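You operate a simulated robot arm through the tools that you are given. There is no shell and no other tool.

Carry out the task below with a simulated robot arm. There is one attempt and no reset: what you move stays moved.

JOB
Put things in order on the top of the stores table. At the end: the clear glass jar from the top of the stores table stands where the green scrubber stood; the green scrubber from the top of the stores table is on the brown carton (marked "CLIPS"); the silver steel adapter from the top of the stores table stands where the red rubber plug stood; the red rubber plug from the top of the stores table stands where the clear glass jar stood; whatever was shut is shut again. Leave all else as you found it, and nothing knocked over.
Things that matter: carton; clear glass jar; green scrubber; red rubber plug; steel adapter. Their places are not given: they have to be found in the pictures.

The check looks at the end state, three seconds after you hand in, the way a careful person would. Anything else that was tipped, shoved, dropped, spilled or broken makes it a failure.

ROBOT AND FRAMES
A 6-joint arm with a two-finger gripper, fixed in place. Base frame: the origin is at the foot of the arm, x ahead of it, y to its left, z up; the work surface is at about z = -2. Units: mm, rad, N and s.
With the tool pointing down near the work surface it reaches from about 240 to 620 mm from the base axis. Its first joint turns from -1.152 to 1.152 rad. Payload 1.37 kg.
The TCP is the grasp point between the finger pads, 22 mm short of the fingertips. In the tool frame z runs along the fingers and y along their closing line. The gripper opens to 92 mm; its body begins 65 mm behind the TCP.
Orientation is told as [roll, pitch, yaw] about the base's x, y, z axes, in that order, counted from this pose: with the fingers straight down and closing along the base's y, the tool's x points along the base's -x, its y along +y and its z along -z.

CONTROLS
- The arm moves only by the tool apply_moves. Its argument "series" is a list of rows, each an object of numbers (a shift or turn left out is 0, a gripper value left out holds the last): "dx", "dy", "dz": the shift along the tool's x, y, z in units of 20 mm (1.0 is 20 mm); "ax", "ay", "az": the turn, a rotation vector about the tool's x, y, z in units of 8 degrees (1.0 is 8 degrees); "jaw": the gripper command, from -1 (shut) to 1 (fully open), values between in proportion. In form: [{"dx": .., "dy": .., "dz": .., "ax": .., "ay": .., "az": .., "jaw": ..}, ...]. A call has 1 to 20 rows; each row shifts and turns the commanded pose from where the row before left it, along the tool's axes as they then stand. A call with a number of a shift or a turn outside -1 to 1 is refused whole. Rows are played at 5 a second. More than 50 mm and 0.15 rad between two rows, or a gripper value outside its range, and nothing of the call is played. Where a pose cannot be reached the arm comes as near as it can. A force on the tool above 40 N (or 10 N above the force at the start of the call, whichever is more), or a blocked arm, ends the call early, and 0.2 s more pass. The fingers move at their own pace (about 59.9 mm/s each) and stop on an object; they squeeze with about 26 N. The grip force told is the motor's: it shows also when the fingers shut on nothing. Time passes only in rows, and 0.2 s behind the last, so rows that do not move let the fingers close. It gives the time, the measured TCP pose, the force on the tool (base axes), the opening and the grip force at its end, in the units of the frame above (readings bear some noise), with the torque about the TCP (base axes, N m) and any sound that the robot's microphone picked up.
- Cameras (640 x 400 px; columns grow to the right, rows downward): "scene" is fixed at [31.1, -444.1, 562.4]; the picture's right is [0.78, -0.62, 0.00], its down [-0.50, -0.63, -0.59] and it looks along [0.37, 0.47, -0.81] (base axes); focal length 318 px, centre (320, 200). "wrist" rides on the gripper at [71, 19, -102] in the tool frame; the picture's right is [-0.26, 0.97, 0.00], its down [-0.75, -0.21, -0.62] and it looks along [-0.60, -0.16, 0.78] (tool axes); focal length 280 px, centre (320, 200).
- snapshot(camera): a new picture of that camera. No time passes.
- probe_pixels(camera, pixels): there is no depth. For up to 12 entries [column, row, z] of the newest picture of that camera ("zoom" is the newest enlarged one), the place [x, y] in the base frame at which the ray of that pixel passes the height z, good to about 2 mm, but the place of the scene camera against the robot may be out by one fixed shift of up to 12 mm in any direction. No time passes.
- close_up(camera, box): a new picture of the part [left, top, right, bottom] of that camera's present view, enlarged. No time passes.
- finish_job(): hands the job in; it is judged then, once.

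Open the gripper and draw the arm clear of the work before you hand the job in, unless the task says otherwise.

The tools are called after "Call:" by a JSON object that holds its "api" and its "payload". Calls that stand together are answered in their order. apply_moves: Moves the arm, as the interface text tells. Its arguments: {"type":"object","properties":{"series":{"type":"array","items":{"type":"object","properties":{"dx":{"type":"number"},"dy":{"type":"number"},"dz":{"type":"number"},"ax":{"type":"number"},"ay":{"type":"number"},"az":{"type":"number"},"jaw":{"type":"number"}}}}},"required":["series"]} The other tools are called the same way: snapshot (camera) takes a picture; probe_pixels (camera, pixels) gives the place at which the rays of pixels pass given heights; close_up (camera, box) takes an enlarged picture of a part of a camera's view; finish_job () hands the job in.

At the start:

```text
time_s: 0.0
tool_pos: [297.2, -224.7, 252.1]
ee_rot: [-0.002, 0.0, -0.001]
contact_force: [-1.5, -0.1, -0.6]
wrist_torque: [-0.02, -0.01, 0.01]
width: 92.0
finger_force: 0.1
```

scene: 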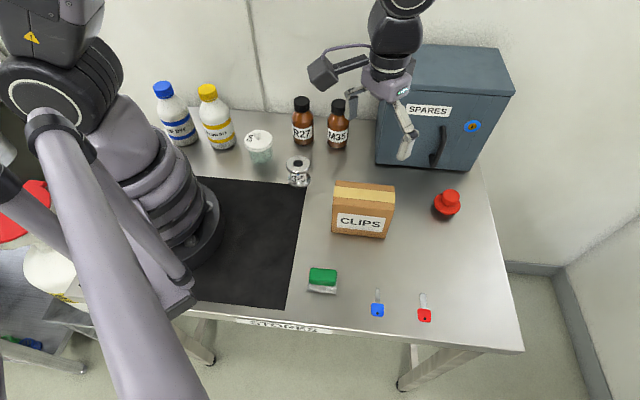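
wrist: 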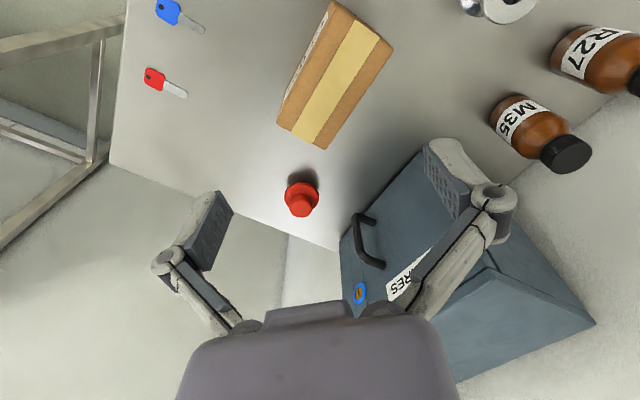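

I'll start by looking closer at the scene: the jar seems to be at about (259,147), the adapter at (298,172), the carton at (363,210), the plug at (447,203) and the scrubber at (323,280).

Call:
{"api": "close_up", "payload": {"camera": "scene", "box": [220, 100, 380, 200]}}

Call:
{"api": "close_up", "payload": {"camera": "scene", "box": [280, 160, 480, 330]}}

Call:
{"api": "close_up", "payload": {"camera": "wrist", "box": [120, 0, 640, 325]}}

```text
4.00 times, centred on (300, 150) of scene
```

zoom: 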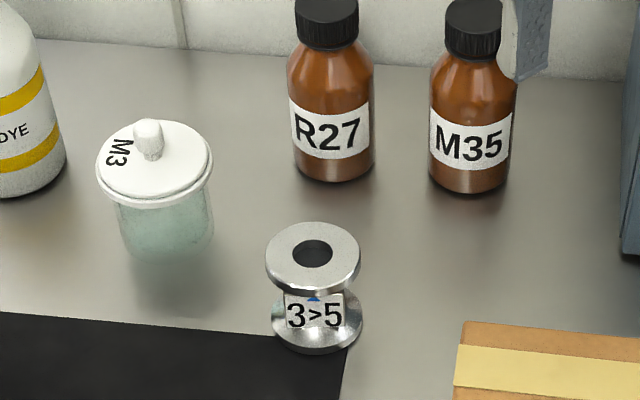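

```text
2.35 times, centred on (380, 245) of scene
```

zoom: 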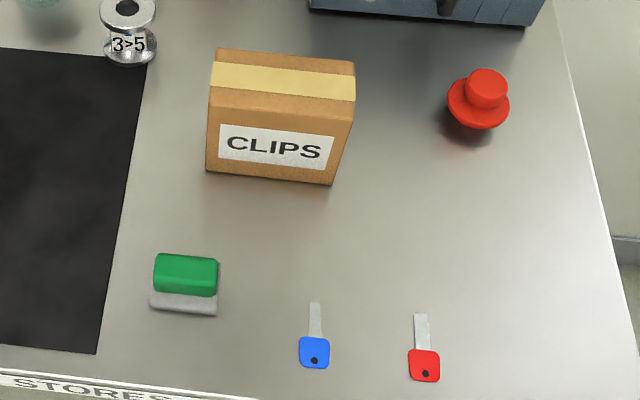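

```text
1.23 times, centred on (380, 162) of wrist
```

zoom: 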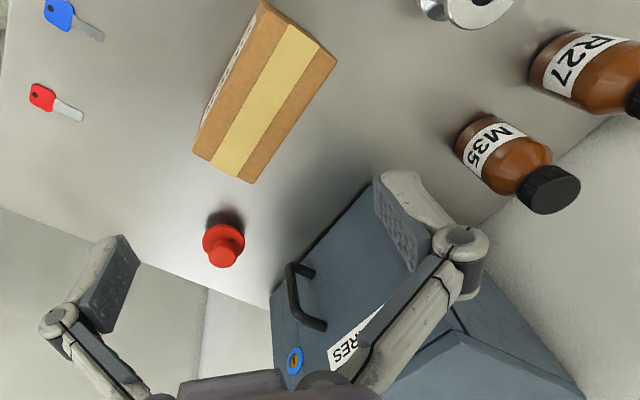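

Now I probe the base points of the items at table height from both cameras to learn the shift between them.

Call:
{"api": "probe_pixels", "payload": {"camera": "scene", "pixels": [[261, 161, -2], [299, 184, -2], [447, 212, -2], [323, 290, -2], [332, 232, -2], [384, 239, -2], [377, 310, -2], [424, 315, -2], [376, 165, -2], [466, 171, -2], [303, 144, -2], [337, 147, -2]]}}

Call:
{"api": "probe_pixels", "payload": {"camera": "wrist", "pixels": [[302, 185, -2], [165, 10, -2], [153, 78, -2], [186, 97, -2], [204, 33, -2], [340, 250, -2], [110, 164, -2]]}}

```text
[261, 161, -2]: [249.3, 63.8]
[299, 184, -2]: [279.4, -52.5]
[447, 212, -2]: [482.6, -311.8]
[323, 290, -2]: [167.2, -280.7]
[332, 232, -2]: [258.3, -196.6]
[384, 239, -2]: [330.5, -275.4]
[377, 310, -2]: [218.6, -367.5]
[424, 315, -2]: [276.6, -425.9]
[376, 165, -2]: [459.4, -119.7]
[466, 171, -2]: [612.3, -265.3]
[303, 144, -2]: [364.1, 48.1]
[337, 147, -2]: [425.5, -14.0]
```

```text
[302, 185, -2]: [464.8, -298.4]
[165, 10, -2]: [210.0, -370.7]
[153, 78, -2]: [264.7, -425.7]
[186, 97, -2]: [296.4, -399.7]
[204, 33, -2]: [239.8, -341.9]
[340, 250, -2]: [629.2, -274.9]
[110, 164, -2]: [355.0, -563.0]
```

I probe matching points (key holes and key tips, flat on the table) in both pictures to work out the scene camera's fixed shift.

Call:
{"api": "probe_pixels", "payload": {"camera": "scene", "pixels": [[377.4, 313.9, -1], [424.7, 319, -1], [377.9, 288.8, -1], [423, 293.5, -1]]}}

Call:
{"api": "probe_pixels", "payload": {"camera": "wrist", "pixels": [[162.1, 5.9, -1], [149.1, 75.8, -1], [204, 33, -1], [186.5, 97, -1]]}}

```text
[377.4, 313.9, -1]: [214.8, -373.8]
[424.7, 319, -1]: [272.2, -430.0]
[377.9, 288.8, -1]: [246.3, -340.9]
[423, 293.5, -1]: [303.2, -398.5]
```

```text
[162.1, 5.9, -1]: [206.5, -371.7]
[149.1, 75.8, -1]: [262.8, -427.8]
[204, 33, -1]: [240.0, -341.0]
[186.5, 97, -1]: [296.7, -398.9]
```

The scene camera reads about (+7.6, -1.2) mm against the wrist camera at table height. I take tighter close-ups of the scrubber and carton, then of the plug.

Call:
{"api": "close_up", "payload": {"camera": "scene", "box": [283, 250, 363, 300]}}

Call:
{"api": "close_up", "payload": {"camera": "scene", "box": [407, 175, 487, 225]}}

Call:
{"api": "close_up", "payload": {"camera": "scene", "box": [315, 170, 411, 245]}}

```text
8.00 times, centred on (323, 275) of scene
```

zoom: 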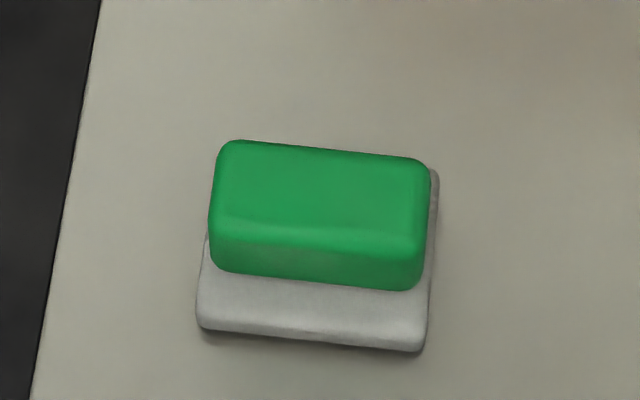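

```text
8.00 times, centred on (447, 200) of scene
```

zoom: 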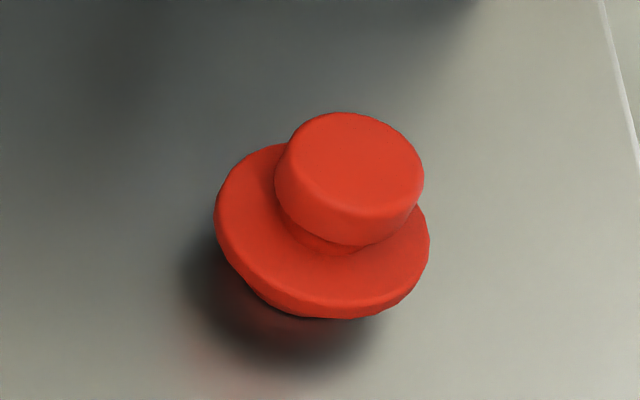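

```text
5.33 times, centred on (363, 208) of scene
```

zoom: 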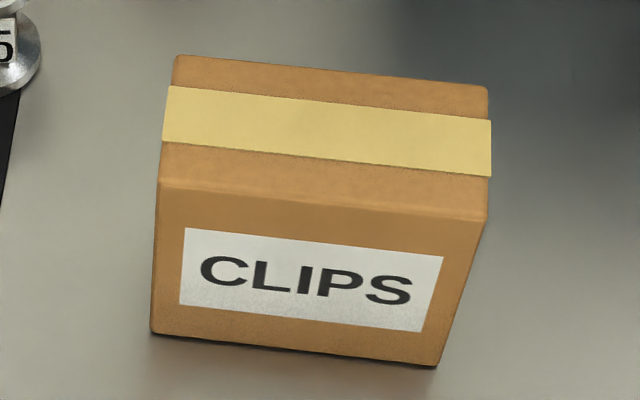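

I probe the carton's corners at several heights to find its height, then the scrubber and plug outlines.

Call:
{"api": "probe_pixels", "payload": {"camera": "zoom", "pixels": [[150, 333, -2], [436, 366, -2], [160, 182, 50], [160, 182, 60], [160, 182, 70], [486, 220, 50], [486, 220, 60], [486, 220, 70], [175, 56, 60], [487, 88, 60], [175, 56, 70], [487, 88, 70]]}}

Call:
{"api": "probe_pixels", "payload": {"camera": "scene", "pixels": [[307.6, 290.5, -2], [336, 293.8, -2], [337.7, 271.5, 2], [309.5, 283.5, 5], [334.5, 286, 5], [310.2, 267.5, 30], [336, 270, 30], [312, 268, 40], [336, 271, 40]]}}

```text
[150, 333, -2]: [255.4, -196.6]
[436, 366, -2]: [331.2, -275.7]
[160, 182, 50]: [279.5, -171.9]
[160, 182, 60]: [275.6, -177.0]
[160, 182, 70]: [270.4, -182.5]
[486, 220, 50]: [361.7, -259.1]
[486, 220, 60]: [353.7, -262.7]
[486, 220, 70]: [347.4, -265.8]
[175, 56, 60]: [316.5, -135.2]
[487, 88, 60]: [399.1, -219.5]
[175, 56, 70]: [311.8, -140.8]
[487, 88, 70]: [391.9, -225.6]
```

```text
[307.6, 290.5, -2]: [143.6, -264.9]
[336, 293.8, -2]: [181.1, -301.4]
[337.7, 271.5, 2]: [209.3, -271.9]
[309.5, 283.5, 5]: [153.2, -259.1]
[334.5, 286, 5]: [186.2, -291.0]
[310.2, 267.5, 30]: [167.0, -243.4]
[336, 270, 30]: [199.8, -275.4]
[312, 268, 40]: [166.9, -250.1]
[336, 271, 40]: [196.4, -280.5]
```

The carton is about 108 x 55 x 97 mm with its long side along about -46°, and the scrubber pad is about 52 x 41 mm at the same angle, centred near (169,-267) after the shift. I move above and behind the scrubber and turn the wrist to -45° for a better look.

Call:
{"api": "apply_moves", "payload": {"series": [{"dx": 0.98, "dy": -0.2, "jaw": 1}, {"dx": 0.98, "dy": -0.2}, {"dx": 0.98, "dy": -0.2}, {"dx": 0.98, "dy": -0.2}, {"dx": 0.98, "dy": -0.2}, {"dx": 0.98, "dy": -0.2}, {"dx": 0.97, "dy": -0.25}, {"az": 0.94}, {"az": 0.94}, {"az": 0.94}, {"az": 0.94}, {"az": 0.94}, {"az": 0.925}, {}]}}

Call:
{"api": "snapshot", "payload": {"camera": "wrist"}}

Call:
{"api": "snapshot", "payload": {"camera": "scene"}}

```text
time_s: 3.0
tool_pos: [160.8, -253.8, 252.4]
ee_rot: [-0.003, 0.0, -0.788]
contact_force: [0.1, 0.2, 0.3]
wrist_torque: [-0.03, -0.02, 0.0]
width: 92.4
finger_force: 0.1
```

```text
taken
```

wrist: 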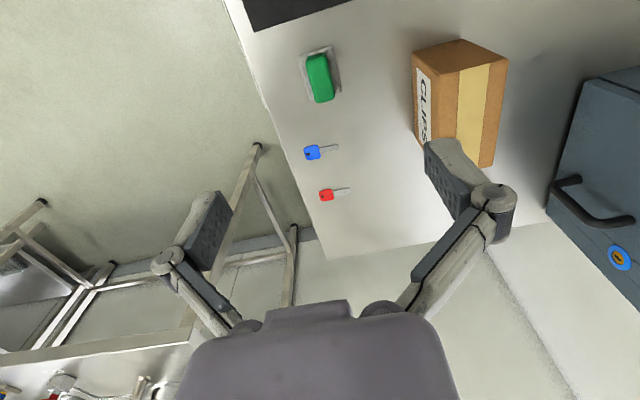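

```text
taken
```

scene: 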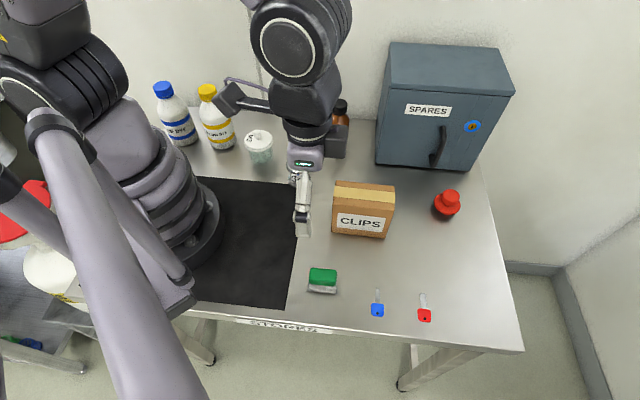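

The move went as planned; the scrubber shows at about (320,78) and the carton at (460,95) in the wrist view. I enlarge both.

Call:
{"api": "close_up", "payload": {"camera": "wrist", "box": [280, 30, 376, 105]}}

Call:
{"api": "probe_pixels", "payload": {"camera": "wrist", "pixels": [[461, 39, 95], [508, 58, 95], [494, 164, 95], [412, 52, 95], [412, 52, 98], [461, 39, 98], [508, 58, 98]]}}

Call:
{"api": "close_up", "payload": {"camera": "wrist", "box": [390, 20, 534, 180]}}

```text
5.33 times, centred on (328, 68) of wrist
```

zoom: 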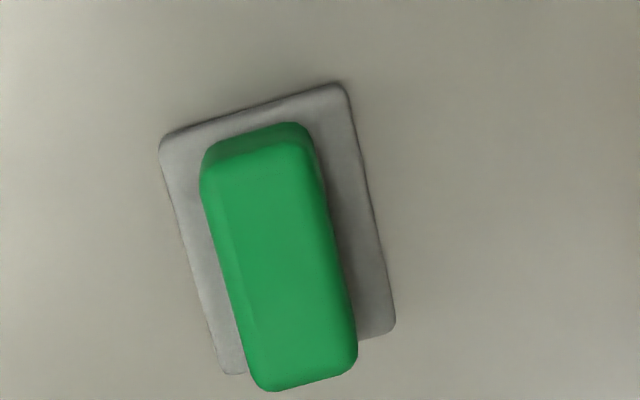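

```text
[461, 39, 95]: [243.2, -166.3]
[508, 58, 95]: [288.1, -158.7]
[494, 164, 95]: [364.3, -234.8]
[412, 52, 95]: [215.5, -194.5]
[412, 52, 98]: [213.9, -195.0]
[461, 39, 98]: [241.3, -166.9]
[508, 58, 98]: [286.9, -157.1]
```

```text
2.50 times, centred on (462, 100) of wrist
```

zoom: 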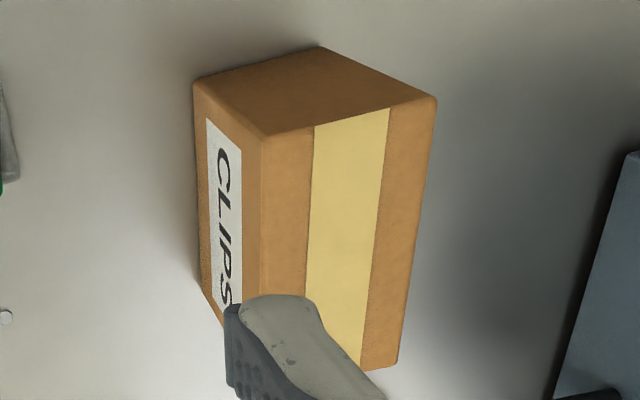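

I probe carton top corners in the present zoom, and the scrubber pad and handle corners in the wrist frame.

Call:
{"api": "probe_pixels", "payload": {"camera": "zoom", "pixels": [[262, 135, 90], [436, 97, 90], [397, 365, 90], [262, 135, 97], [436, 97, 97], [397, 365, 97], [195, 85, -2], [320, 47, -2]]}}

Call:
{"api": "probe_pixels", "payload": {"camera": "wrist", "pixels": [[298.0, 58.2, 4], [331.8, 46.4, 4], [341.7, 92.4, 4], [310.2, 100.5, 4], [306.4, 61.5, 35], [324.2, 57.7, 35], [334.5, 98, 35], [317.1, 103.2, 35]]}}

```text
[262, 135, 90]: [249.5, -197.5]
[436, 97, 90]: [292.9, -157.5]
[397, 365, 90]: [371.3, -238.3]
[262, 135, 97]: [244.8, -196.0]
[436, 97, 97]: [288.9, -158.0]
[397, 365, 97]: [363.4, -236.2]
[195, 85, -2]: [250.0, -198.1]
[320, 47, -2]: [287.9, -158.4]
```

```text
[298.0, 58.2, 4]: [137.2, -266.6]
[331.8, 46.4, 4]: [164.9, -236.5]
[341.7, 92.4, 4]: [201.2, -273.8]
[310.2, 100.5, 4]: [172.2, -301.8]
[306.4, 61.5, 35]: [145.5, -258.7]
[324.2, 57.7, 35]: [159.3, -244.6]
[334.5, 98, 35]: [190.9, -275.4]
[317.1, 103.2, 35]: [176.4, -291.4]
```

The scrubber is a grey pad about 52 x 41 mm with a green handle roughly 45 x 23 mm on top, centred near (168.7,-268.8); the carton top centre is about (306,-217). I go above the scrubber with the jaw partly open and lower to z≈60, then look again.

Call:
{"api": "apply_moves", "payload": {"series": [{"dx": -0.8, "dy": -0.238, "dz": 0.6, "jaw": 0.3}, {"dz": 1}, {"dz": 1}, {"dz": 1}, {"dz": 1}, {"dz": 1}, {"dz": 1}, {"dz": 1}, {"dz": 1}, {"dz": 1}, {}]}}

Call:
{"api": "snapshot", "payload": {"camera": "wrist"}}

Call:
{"api": "close_up", "payload": {"camera": "scene", "box": [263, 220, 383, 305]}}

```text
time_s: 5.4
tool_pos: [167.8, -267.0, 61.4]
ee_rot: [-0.003, 0.0, -0.784]
contact_force: [-0.3, -0.7, 0.8]
wrist_torque: [0.03, 0.0, -0.04]
width: 59.5
finger_force: 0.1
```

```text
taken
```

wrist: 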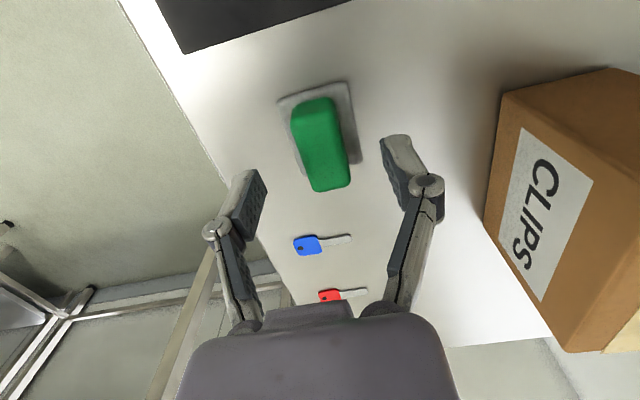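

```text
4.71 times, centred on (323, 262) of scene
```

zoom: 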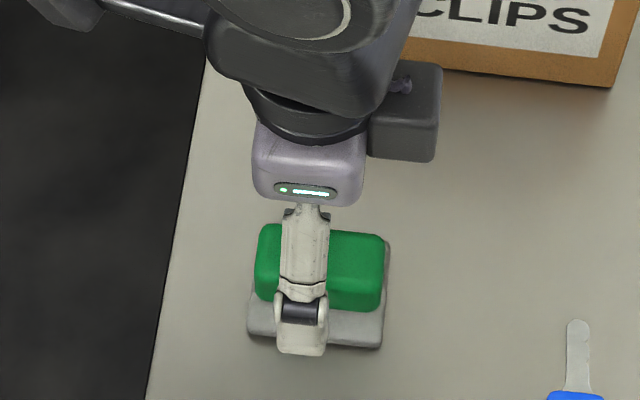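

I enlarge the wrist view of the scrubber to fix its handle height and centre.

Call:
{"api": "close_up", "payload": {"camera": "wrist", "box": [256, 70, 400, 200]}}

```text
3.08 times, centred on (328, 135) of wrist
```

zoom: 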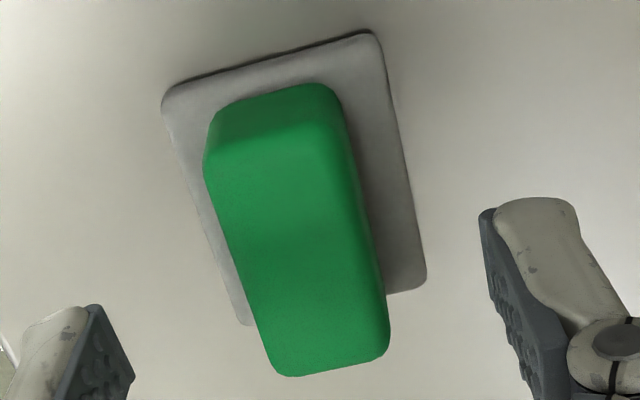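

Call:
{"api": "probe_pixels", "payload": {"camera": "zoom", "pixels": [[164, 92, 4], [374, 35, 4], [424, 285, 4], [243, 325, 4], [206, 165, 30], [342, 150, 30], [388, 352, 30], [280, 376, 30], [206, 165, 36], [342, 150, 36], [388, 352, 36], [280, 376, 36]]}}

```text
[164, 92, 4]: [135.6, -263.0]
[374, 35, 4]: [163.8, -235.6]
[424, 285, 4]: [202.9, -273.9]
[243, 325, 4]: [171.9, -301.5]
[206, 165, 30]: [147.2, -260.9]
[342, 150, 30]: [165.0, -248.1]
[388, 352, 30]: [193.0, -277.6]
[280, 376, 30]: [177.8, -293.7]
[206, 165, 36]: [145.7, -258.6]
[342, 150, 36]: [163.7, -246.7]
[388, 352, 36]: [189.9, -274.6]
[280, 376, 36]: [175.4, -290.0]
```

The pad centre comes out at (168.5,-268.5) and the handle top at about z=33. I lower to TCP z≈33 so the fingertips stay above the grey pad, then close on the handle's short sides.

Call:
{"api": "apply_moves", "payload": {"series": [{"dx": -0.08, "dy": -0.025, "dz": 0.5}, {"dz": 0.5}, {"dz": 0.42}, {}, {"jaw": -1}, {}, {}, {}]}}

Call:
{"api": "snapshot", "payload": {"camera": "wrist"}}

Call:
{"api": "close_up", "payload": {"camera": "scene", "box": [263, 220, 383, 305]}}

```text
time_s: 7.2
tool_pos: [168.7, -269.5, 33.7]
ee_rot: [-0.001, -0.001, -0.785]
contact_force: [1.3, -0.4, -0.3]
wrist_torque: [-0.01, -0.05, 0.0]
width: 22.8
finger_force: 26.3
```

```text
taken
```

wrist: 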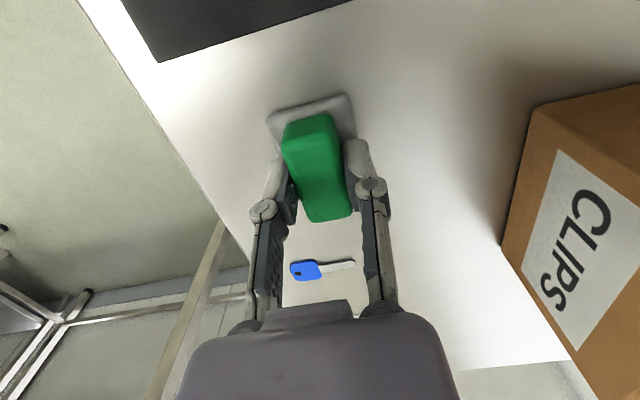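

```text
4.71 times, centred on (323, 262) of scene
```

zoom: 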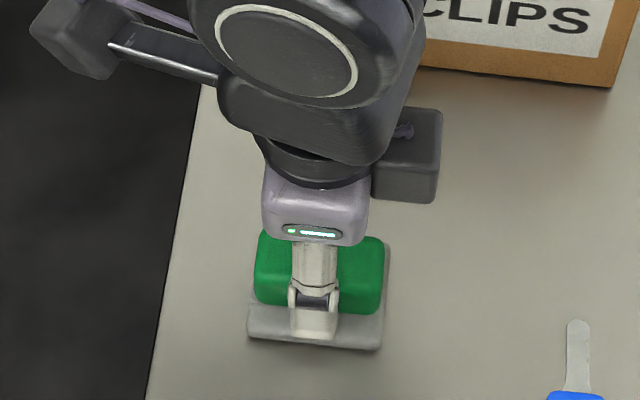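

The handle is held at 22.8 mm width with normal forces. I lift straight up to z≈175 and then shift to above the carton's top centre (306,-217).

Call:
{"api": "apply_moves", "payload": {"series": [{"dz": -0.5}, {"dz": -0.8}, {"dz": -1}, {"dz": -1}, {"dz": -1}, {"dz": -1}, {"dz": -1}, {"dz": -0.8}, {"dx": -0.42, "dy": 0.96}, {"dx": -0.43, "dy": 0.96}, {"dx": -0.43, "dy": 0.96}, {"dx": -0.43, "dy": 0.96}, {"dx": -0.43, "dy": 0.96}, {"dx": -0.43, "dy": 0.96}, {"dx": -0.43, "dy": 0.95}, {}]}}

Call:
{"api": "snapshot", "payload": {"camera": "wrist"}}

Call:
{"api": "snapshot", "payload": {"camera": "scene"}}

```text
time_s: 10.6
tool_pos: [308.4, -216.0, 174.9]
ee_rot: [-0.002, 0.0, -0.786]
contact_force: [-0.1, -0.5, 0.6]
wrist_torque: [0.0, 0.03, 0.0]
width: 22.6
finger_force: 25.5
```

```text
taken
```

wrist: 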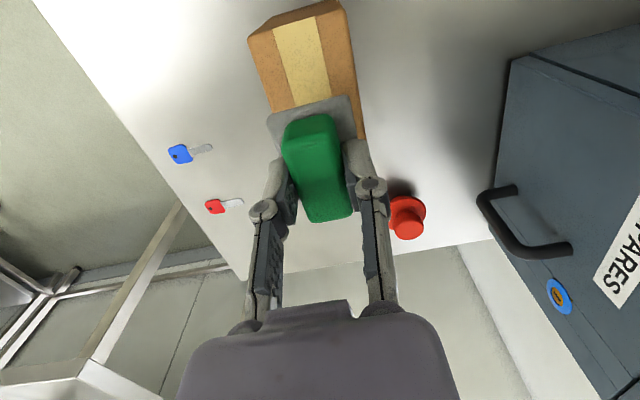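

```text
taken
```

scene: 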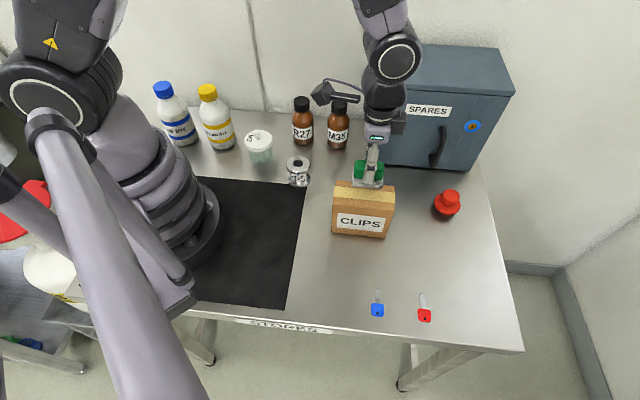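

The scrubber hangs above the carton. I check the carton top's edges from this closer wrist view before lowering.

Call:
{"api": "close_up", "payload": {"camera": "wrist", "box": [230, 0, 390, 140]}}

Call:
{"api": "close_up", "payload": {"camera": "scene", "box": [315, 140, 411, 245]}}

```text
2.86 times, centred on (310, 70) of wrist
```

zoom: 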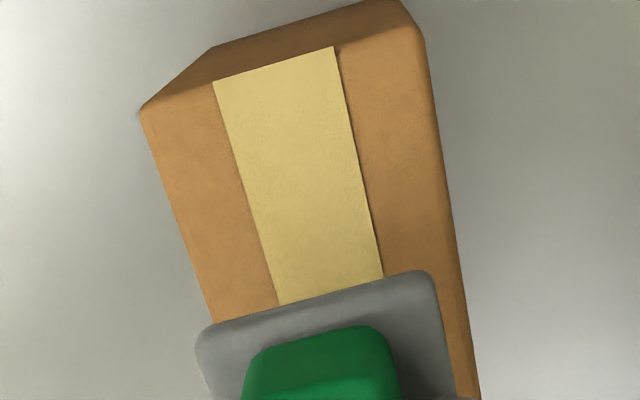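

```text
3.81 times, centred on (363, 192) of scene
```

zoom: 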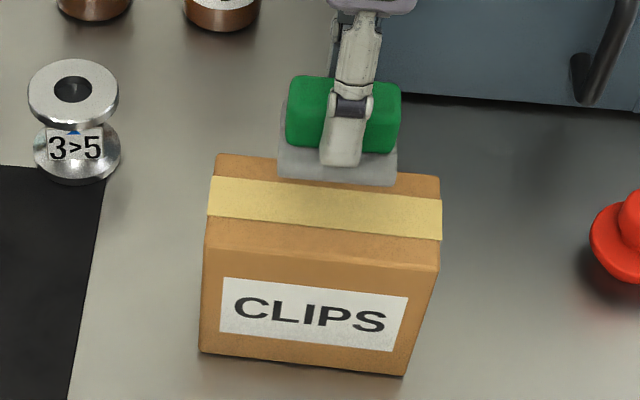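

Call:
{"api": "probe_pixels", "payload": {"camera": "wrist", "pixels": [[247.8, 37.8, 95], [345, 10.6, 95], [272.6, 112.7, 95], [365.2, 139.9, 95], [247.8, 37.8, 98], [345, 10.6, 98], [272.6, 112.7, 98], [365.2, 139.9, 98]]}}

Call:
{"api": "probe_pixels", "payload": {"camera": "zoom", "pixels": [[204, 248, 95], [437, 270, 95], [218, 155, 95], [439, 178, 95], [204, 248, 98], [437, 270, 98], [218, 155, 98], [439, 178, 98]]}}

```text
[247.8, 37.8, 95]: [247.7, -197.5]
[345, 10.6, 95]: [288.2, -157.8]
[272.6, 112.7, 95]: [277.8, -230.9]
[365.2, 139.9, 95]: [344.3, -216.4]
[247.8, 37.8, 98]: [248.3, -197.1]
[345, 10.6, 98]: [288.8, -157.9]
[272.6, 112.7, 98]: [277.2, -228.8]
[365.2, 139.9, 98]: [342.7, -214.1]
```

```text
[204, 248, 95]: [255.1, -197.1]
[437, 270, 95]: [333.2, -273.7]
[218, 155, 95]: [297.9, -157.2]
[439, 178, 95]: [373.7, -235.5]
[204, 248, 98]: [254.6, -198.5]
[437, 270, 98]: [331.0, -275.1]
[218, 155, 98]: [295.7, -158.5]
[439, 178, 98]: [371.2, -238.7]
```

Carton top centre is (306,-216.4), top at about z=97. I correct by about (-2,-1.5) mm and lower to a few mm above the expected contact at TCP z≈133.

Call:
{"api": "apply_moves", "payload": {"series": [{"dx": 0.025, "dy": -0.13, "dz": 0.5}, {"dz": 0.7}, {"dz": 0.5}, {"dz": 0.2}, {}, {}]}}

Call:
{"api": "close_up", "payload": {"camera": "scene", "box": [315, 150, 411, 245]}}

Call:
{"api": "snapshot", "payload": {"camera": "wrist"}}

```text
time_s: 12.0
tool_pos: [305.4, -217.8, 136.0]
ee_rot: [-0.002, -0.002, -0.785]
contact_force: [0.6, 0.4, -0.3]
wrist_torque: [-0.01, 0.01, -0.01]
width: 22.7
finger_force: 26.3
```

```text
4.21 times, centred on (363, 198) of scene
```

zoom: 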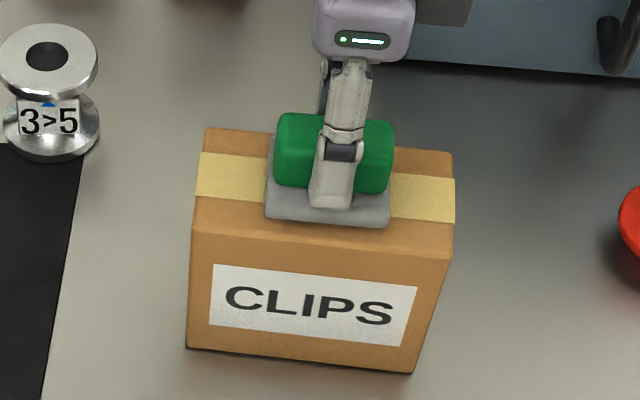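

```text
taken
```

wrist: 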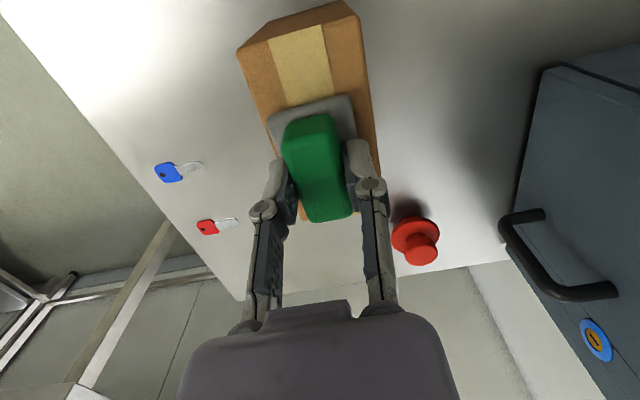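

It lies well inside the carton's top. I lower in 1 mm steps, watching the force.

Call:
{"api": "apply_moves", "payload": {"series": [{"dz": 0.05}, {"dz": 0.05}, {}]}}

```text
time_s: 12.8
tool_pos: [306.1, -219.3, 134.3]
ee_rot: [-0.003, -0.001, -0.785]
contact_force: [-0.3, -0.9, 0.0]
wrist_torque: [0.0, -0.03, 0.03]
width: 22.8
finger_force: 26.0
```

Call:
{"api": "apply_moves", "payload": {"series": [{"dz": 0.05}, {"dz": 0.05}, {}]}}

```text
time_s: 13.6
tool_pos: [305.1, -217.8, 133.2]
ee_rot: [-0.004, -0.002, -0.784]
contact_force: [-1.9, -0.8, 8.5]
wrist_torque: [0.02, 0.1, 0.02]
width: 22.8
finger_force: 25.7
```

There's 8.5 N of upward force now, so the pad rests on the carton. I open the jaw and lift straight up.

Call:
{"api": "apply_moves", "payload": {"series": [{"jaw": -0.1}, {}, {"jaw": 0.1}, {"dz": -0.5}, {"dz": -0.8}, {"dz": -1}, {"dz": -1}, {"dz": -1}, {}]}}

Call:
{"api": "snapshot", "payload": {"camera": "scene"}}

Call:
{"api": "snapshot", "payload": {"camera": "wrist"}}

```text
time_s: 15.6
tool_pos: [305.8, -219.3, 218.1]
ee_rot: [-0.001, -0.001, -0.786]
contact_force: [-0.3, 0.4, -0.7]
wrist_torque: [-0.02, 0.0, 0.0]
width: 50.7
finger_force: 0.0
```

```text
taken
```

scene: 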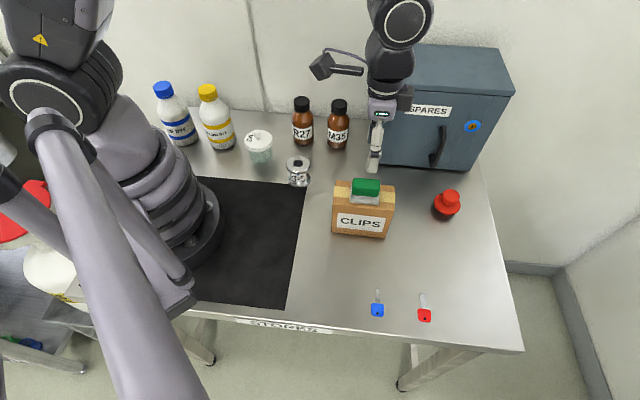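

```text
taken
```

wrist: 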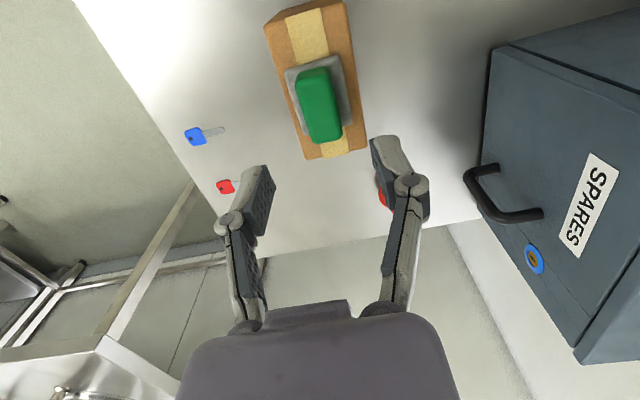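

The scrubber sits cleanly on the carton. Next is the jar; I probe the surrounding bottles and the wall line to plan clearances.

Call:
{"api": "probe_pixels", "payload": {"camera": "scene", "pixels": [[224, 149, -2], [183, 145, -2], [303, 146, -2], [337, 149, -2], [190, 106, -2], [270, 113, -2], [225, 149, 0], [208, 90, 120], [208, 90, 140], [208, 90, 160], [259, 138, 60], [259, 138, 70]]}}

Call:
{"api": "close_up", "payload": {"camera": "scene", "box": [140, 70, 300, 200]}}

```text
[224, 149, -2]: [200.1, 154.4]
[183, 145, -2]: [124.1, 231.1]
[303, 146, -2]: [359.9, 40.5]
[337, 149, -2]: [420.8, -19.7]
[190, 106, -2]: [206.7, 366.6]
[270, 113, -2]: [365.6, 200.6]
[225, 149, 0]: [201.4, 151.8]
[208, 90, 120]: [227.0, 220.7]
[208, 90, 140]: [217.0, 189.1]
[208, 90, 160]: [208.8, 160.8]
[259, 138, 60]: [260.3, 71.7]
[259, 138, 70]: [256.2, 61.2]
```

```text
3.08 times, centred on (220, 135) of scene
```

zoom: 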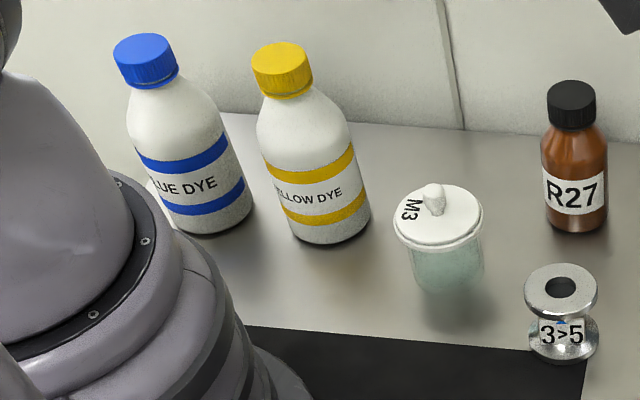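

The yellow bottle stands near the jar (about (200,160), 150 mm tall), so I'll grip the jar at a yaw of about +60°, keeping camera and fingers clear of it. First I rise to z≈280 and swing over toward the middle of the table.

Call:
{"api": "apply_moves", "payload": {"series": [{"dz": -1, "jaw": 1}, {"dz": -1}, {"dz": -1}, {"dx": 0.913, "dy": 0.725}, {"dx": 0.913, "dy": 0.725}, {"dx": 0.913, "dy": 0.725}, {"dx": 0.913, "dy": 0.725}, {"dx": 0.913, "dy": 0.725}, {"dx": 0.913, "dy": 0.725}, {"az": -0.9375}, {"az": -0.9375}, {"az": -0.9375}, {"az": -0.9375}, {"az": -0.9375}, {"az": -0.9375}, {"az": -0.9375}, {}]}}

Call:
{"api": "snapshot", "payload": {"camera": "wrist"}}

```text
time_s: 19.2
tool_pos: [288.6, -78.4, 278.9]
ee_rot: [-0.001, 0.0, 0.134]
contact_force: [0.1, -0.2, 0.9]
wrist_torque: [0.0, -0.02, 0.02]
width: 91.7
finger_force: 0.1
```

```text
taken
```

wrist: 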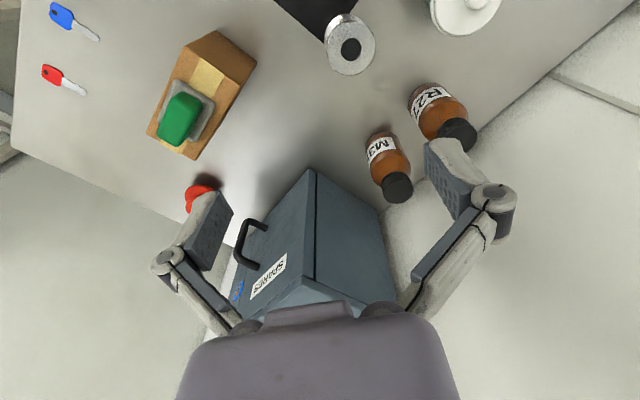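

Clear view over the adapter and bottles. I finish the turn to +60° and move over the jar at z≈279.

Call:
{"api": "apply_moves", "payload": {"series": [{"az": -0.934}, {"az": -0.934}, {"az": -0.934}, {"az": -0.934}, {"az": -0.934}, {"az": -0.934}, {"az": -0.934}, {"dx": -0.925, "dy": 0.954}, {"dx": -0.925, "dy": 0.954}, {"dx": -0.925, "dy": 0.954}, {"dx": -0.925, "dy": 0.954}, {"dx": -0.925, "dy": 0.954}, {"dx": -0.925, "dy": 0.954}, {}]}}

Call:
{"api": "snapshot", "payload": {"camera": "wrist"}}

Call:
{"api": "snapshot", "payload": {"camera": "scene"}}

```text
time_s: 22.2
tool_pos: [245.6, 75.4, 276.7]
ee_rot: [-0.001, 0.001, 1.044]
contact_force: [0.1, -0.7, 0.7]
wrist_torque: [-0.01, 0.01, 0.0]
width: 92.2
finger_force: 0.0
```

```text
taken
```

wrist: 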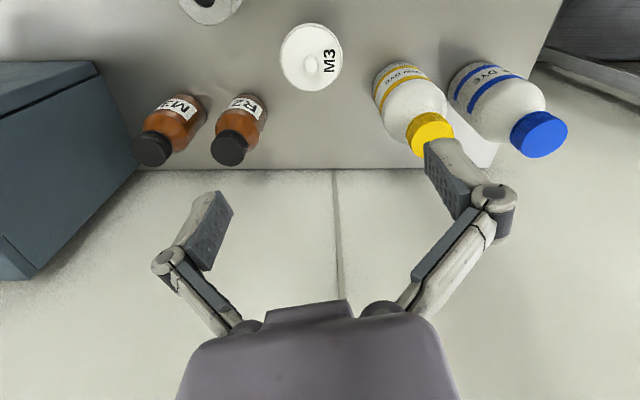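

```text
taken
```

scene: 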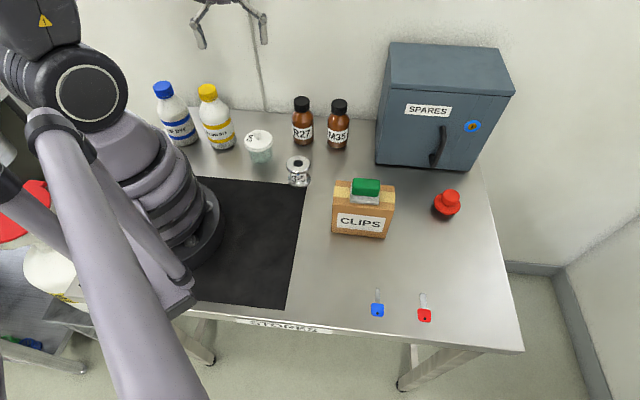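

The jar's lid shows at (311,57) with the yellow bottle to its right. I enlarge it and probe its lid at candidate heights in both views.

Call:
{"api": "close_up", "payload": {"camera": "wrist", "box": [260, 10, 372, 80]}}

Call:
{"api": "probe_pixels", "payload": {"camera": "zoom", "pixels": [[114, 270, 60], [465, 270, 60], [290, 74, 60], [290, 464, 60], [114, 270, 80], [465, 270, 80], [320, 300, 80]]}}

Call:
{"api": "close_up", "payload": {"camera": "scene", "box": [234, 120, 290, 170]}}

```text
5.71 times, centred on (316, 45) of wrist
```

zoom: 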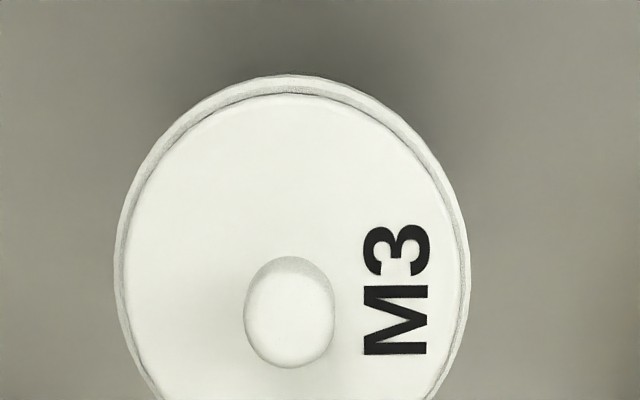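

```text
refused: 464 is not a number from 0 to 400
```

```text
8.00 times, centred on (262, 145) of scene
```

zoom: 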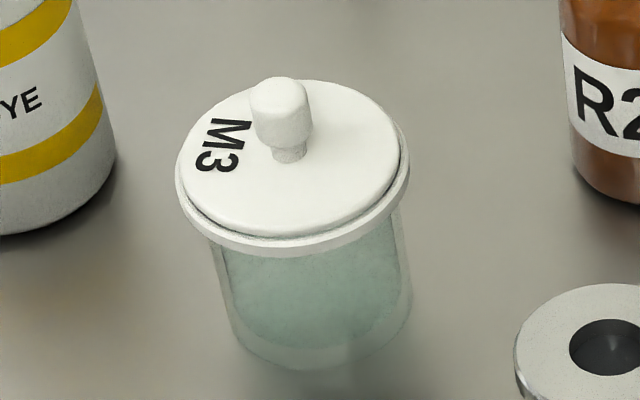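

Call:
{"api": "probe_pixels", "payload": {"camera": "wrist", "pixels": [[310.7, 55.5, 50], [310.7, 55.5, 60], [310.7, 55.5, 70], [279.9, 57, 60], [341.7, 57, 60], [310.7, 23, 60], [310.7, 90, 60]]}}

Call:
{"api": "probe_pixels", "payload": {"camera": "zoom", "pixels": [[292, 172, 50], [292, 172, 60], [292, 172, 70], [177, 180, 60], [409, 175, 60], [240, 345, -2], [412, 320, -2], [325, 370, -2]]}}

Call:
{"api": "snapshot", "payload": {"camera": "wrist"}}

```text
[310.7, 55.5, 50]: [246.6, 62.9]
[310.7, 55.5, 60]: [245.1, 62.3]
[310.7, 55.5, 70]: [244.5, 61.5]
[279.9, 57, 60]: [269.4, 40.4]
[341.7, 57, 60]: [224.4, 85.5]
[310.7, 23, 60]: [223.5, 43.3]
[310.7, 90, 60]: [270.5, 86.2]
```

```text
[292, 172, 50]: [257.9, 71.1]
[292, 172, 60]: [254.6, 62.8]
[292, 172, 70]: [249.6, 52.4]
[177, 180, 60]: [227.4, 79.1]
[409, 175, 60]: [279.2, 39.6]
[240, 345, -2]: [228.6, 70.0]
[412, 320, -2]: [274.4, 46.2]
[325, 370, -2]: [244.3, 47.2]
```

```text
taken
```

wrist: 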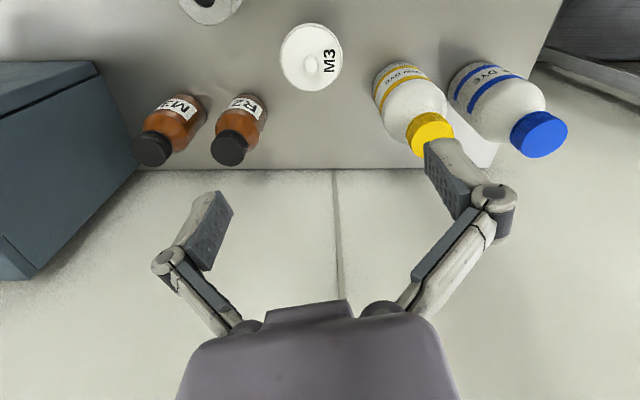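

The lid centre agrees in both views at z≈61: (245.3,62.5), rim diameter about 64 mm. I take a tighter scene close-up to learn how the lid, rim and glass wall stack up.

Call:
{"api": "close_up", "payload": {"camera": "scene", "box": [240, 132, 280, 172]}}

Call:
{"api": "close_up", "payload": {"camera": "scene", "box": [240, 150, 280, 175]}}

```text
10.00 times, centred on (260, 152) of scene
```

zoom: 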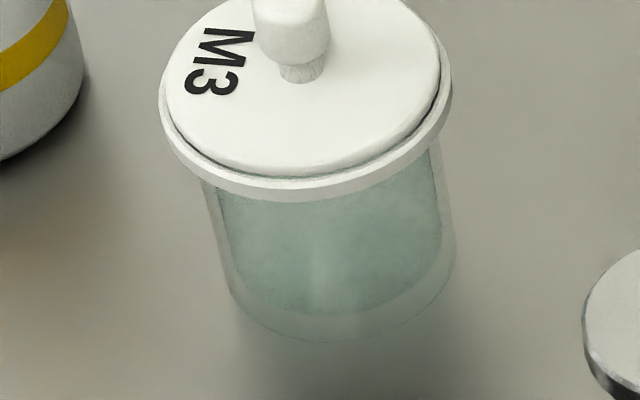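

```text
16.00 times, centred on (260, 162) of scene
```

zoom: 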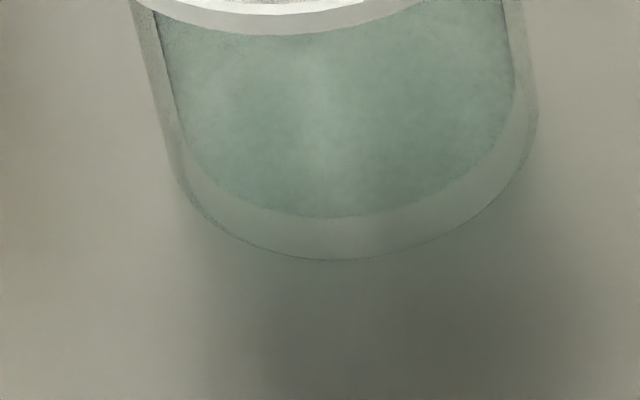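

Call:
{"api": "probe_pixels", "payload": {"camera": "zoom", "pixels": [[325, 261, -2], [176, 165, -2], [539, 118, -2], [275, 36, 45], [275, 36, 50], [275, 36, 55], [275, 36, 60]]}}

Call:
{"api": "probe_pixels", "payload": {"camera": "scene", "pixels": [[244.2, 141.3, 52], [244.2, 141.3, 57], [273.3, 141.3, 52], [273.3, 141.3, 57], [256, 151, 57], [256, 151, 62], [257.5, 150.2, 62], [257.5, 150.2, 57]]}}

```text
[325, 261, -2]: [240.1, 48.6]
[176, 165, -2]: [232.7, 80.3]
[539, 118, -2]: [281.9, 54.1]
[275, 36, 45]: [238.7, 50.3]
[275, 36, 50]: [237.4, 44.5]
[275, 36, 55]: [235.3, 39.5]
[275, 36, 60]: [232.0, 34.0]
```

```text
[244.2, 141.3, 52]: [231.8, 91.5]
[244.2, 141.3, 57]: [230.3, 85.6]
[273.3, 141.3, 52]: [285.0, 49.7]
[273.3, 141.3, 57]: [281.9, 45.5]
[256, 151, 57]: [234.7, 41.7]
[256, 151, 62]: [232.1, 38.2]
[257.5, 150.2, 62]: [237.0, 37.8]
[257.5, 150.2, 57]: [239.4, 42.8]
```

The rim's underside is near z≈57 with glass about 54 mm across below it, so finger geometry above the pads matters. I enlarge the fingers in the wrist view to measure pad length and the linkage.

Call:
{"api": "close_up", "payload": {"camera": "wrist", "box": [360, 120, 540, 340]}}

Call:
{"api": "close_up", "payload": {"camera": "wrist", "box": [130, 170, 290, 350]}}

Call:
{"api": "close_up", "payload": {"camera": "scene", "box": [150, 0, 310, 100]}}

```text
1.82 times, centred on (450, 230) of wrist
```

zoom: 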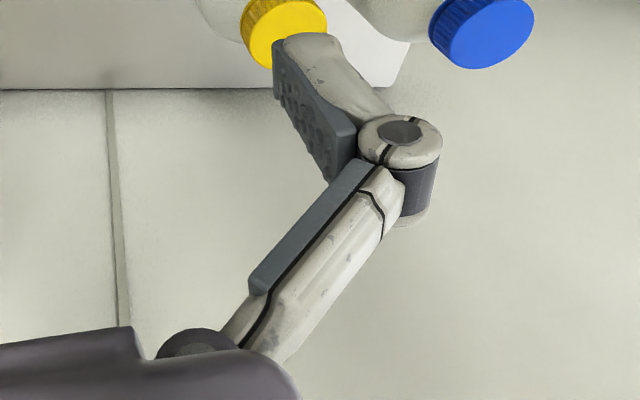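

```text
2.22 times, centred on (210, 260) of wrist
```

zoom: 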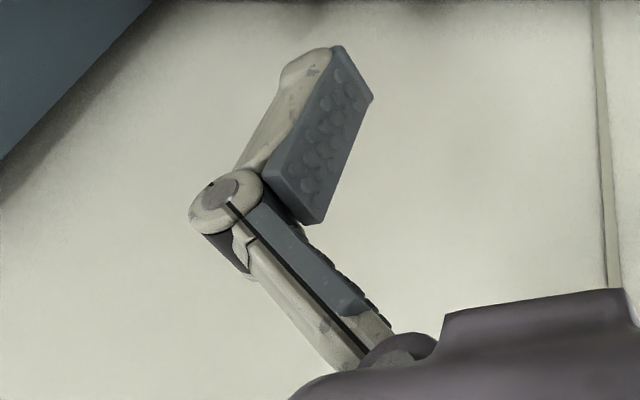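

```text
4.00 times, centred on (230, 50) of scene
```

zoom: 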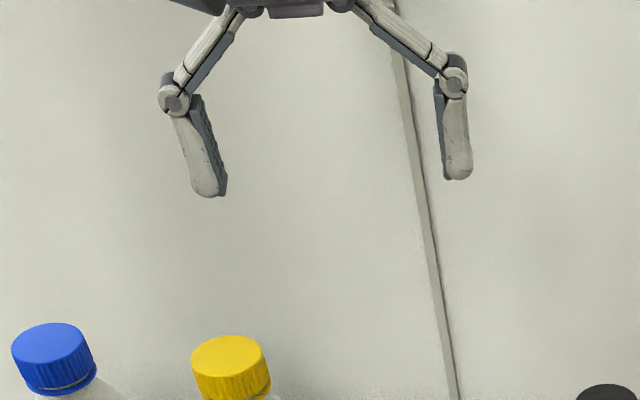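

The fingers are two-link, so the tips may reach further down as they close. I test this in the air here: close to about 54 mm, look, then to about 23 mm, look.

Call:
{"api": "apply_moves", "payload": {"series": [{"jaw": 0.17}, {}, {}]}}

Call:
{"api": "snapshot", "payload": {"camera": "wrist"}}

Call:
{"api": "close_up", "payload": {"camera": "scene", "box": [150, 0, 310, 100]}}

Call:
{"api": "apply_moves", "payload": {"series": [{"jaw": -0.5}, {}, {}]}}

Call:
{"api": "snapshot", "payload": {"camera": "wrist"}}

Call:
{"api": "close_up", "payload": {"camera": "scene", "box": [150, 0, 310, 100]}}

```text
time_s: 23.0
tool_pos: [246.0, 74.3, 276.2]
ee_rot: [0.0, 0.0, 1.044]
contact_force: [-1.0, -0.7, 0.2]
wrist_torque: [0.01, -0.02, 0.0]
width: 53.9
finger_force: 0.0
```

```text
taken
```

wrist: 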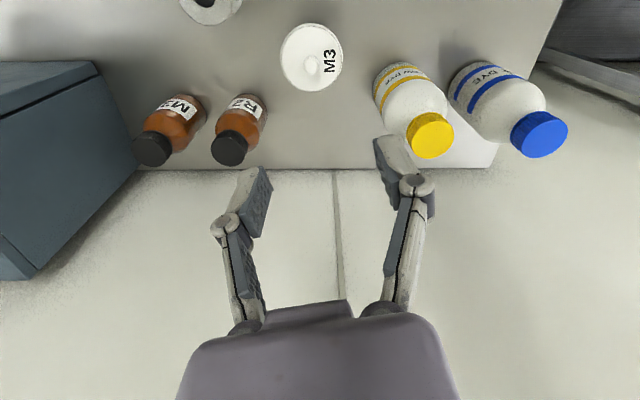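

```text
4.00 times, centred on (230, 50) of scene
```

zoom: 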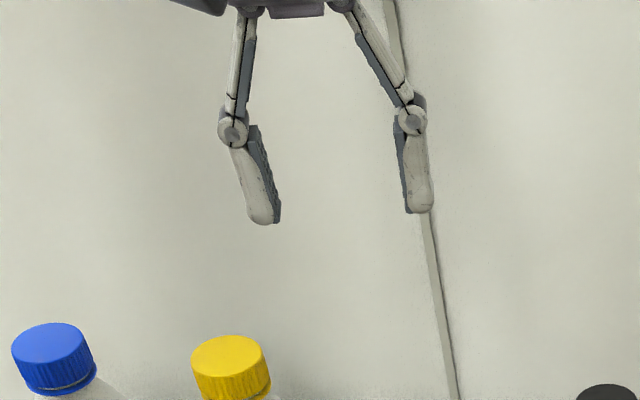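

```text
time_s: 23.8
tool_pos: [246.3, 74.2, 276.7]
ee_rot: [0.001, 0.002, 1.043]
contact_force: [-0.3, 0.6, 0.6]
wrist_torque: [-0.06, 0.01, -0.02]
width: 23.2
finger_force: 0.1
```

```text
taken
```

wrist: 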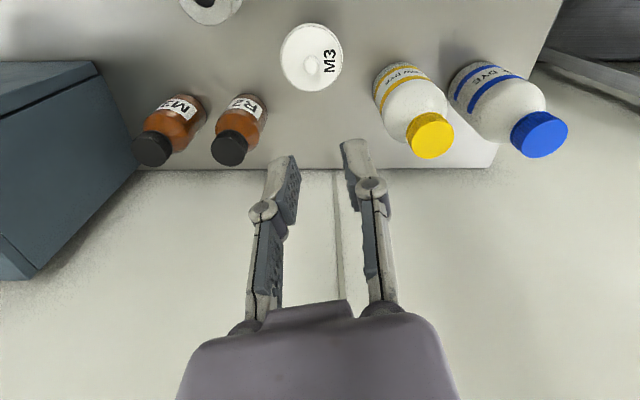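

```text
4.00 times, centred on (230, 50) of scene
```

zoom: 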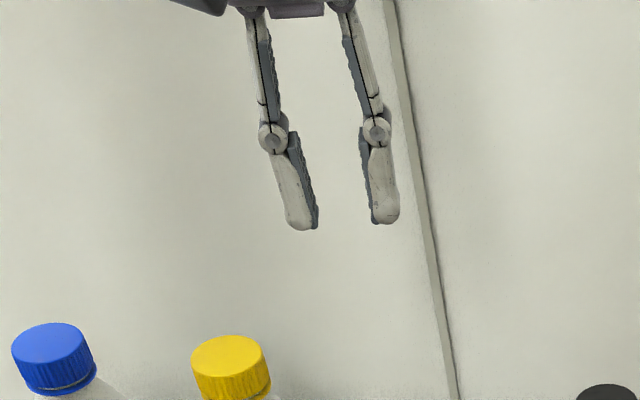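

The test shows the tips do extend (about 16 mm from fully open to closed) and the links lean inward above the pads, so a straight-down grip would hit the 64 mm lid rim. I'll grip the glass from the side with the tool tilted about 56°; first I move to open space and turn the yaw to -50° up high.

Call:
{"api": "apply_moves", "payload": {"series": [{"dx": 0.544, "dy": -0.938, "dz": -0.1, "jaw": 0.75}, {"dx": 0.544, "dy": -0.938, "dz": -0.1}, {"dx": 0.544, "dy": -0.938, "dz": -0.1}, {"dx": 0.544, "dy": -0.938, "dz": -0.1}, {"dx": 0.544, "dy": -0.938, "dz": -0.1}, {"az": 0.982}, {"az": 0.982}, {"az": 0.982}, {"az": 0.982}, {"az": 0.982}, {"az": 0.982}, {"az": 0.982}, {"az": 0.982}, {"az": 0.982}, {"az": 0.982}, {"az": 0.982}, {"az": 0.982}, {"az": 0.982}, {"az": 0.984}, {}]}}

Call:
{"api": "snapshot", "payload": {"camera": "scene"}}

Call:
{"api": "snapshot", "payload": {"camera": "wrist"}}

```text
time_s: 28.0
tool_pos: [299.3, -19.4, 288.1]
ee_rot: [-0.003, 0.001, -0.879]
contact_force: [0.2, -0.3, 0.1]
wrist_torque: [0.0, -0.01, 0.04]
width: 80.3
finger_force: 0.0
```

```text
taken
```

scene: 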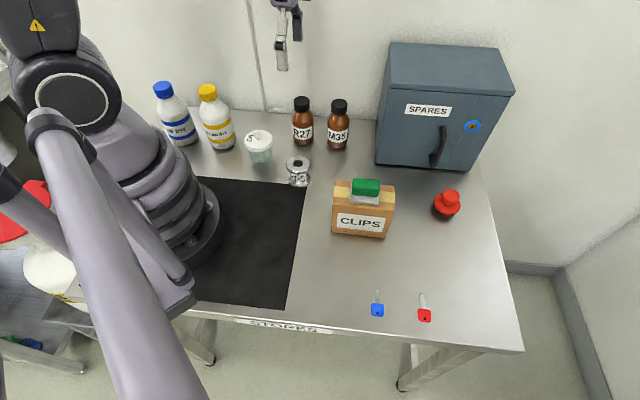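

```text
taken
```

wrist: 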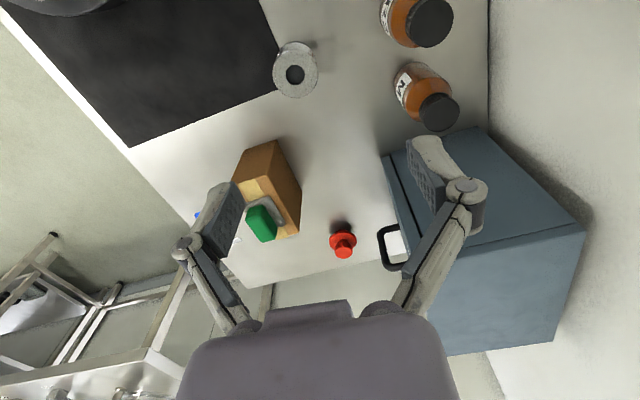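

Yaw is -50.4°. Now I tilt the tool about its closing axis in the air, first 24° to confirm the direction.

Call:
{"api": "apply_moves", "payload": {"series": [{"ay": 1}, {"ay": 1}, {"ay": 1}, {}]}}

Call:
{"api": "snapshot", "payload": {"camera": "wrist"}}

Call:
{"api": "snapshot", "payload": {"camera": "scene"}}

```text
time_s: 29.0
tool_pos: [298.6, -20.4, 288.0]
ee_rot: [-0.002, 0.421, -0.878]
contact_force: [0.4, -0.9, 0.2]
wrist_torque: [-0.01, 0.03, 0.02]
width: 80.3
finger_force: 0.1
```

```text
taken
```

wrist: 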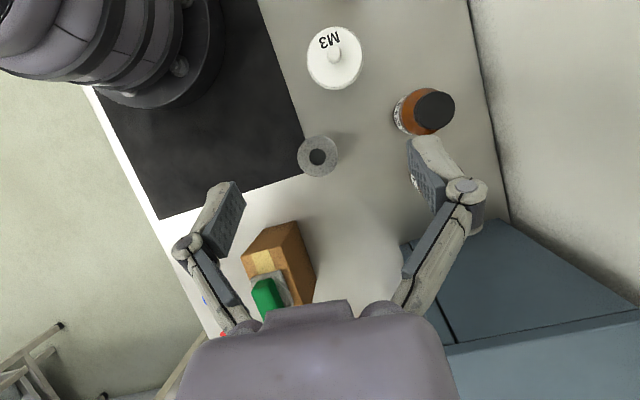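

```text
taken
```

scene: 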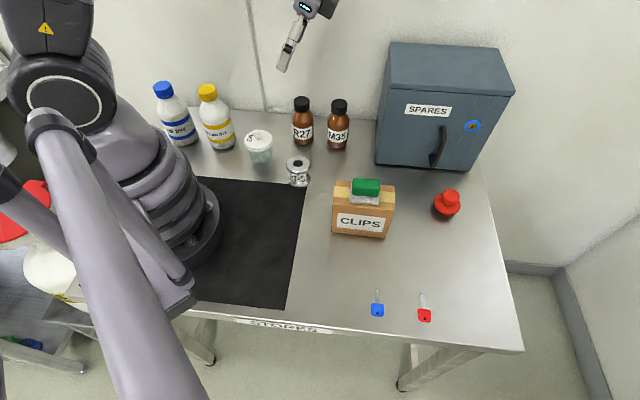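

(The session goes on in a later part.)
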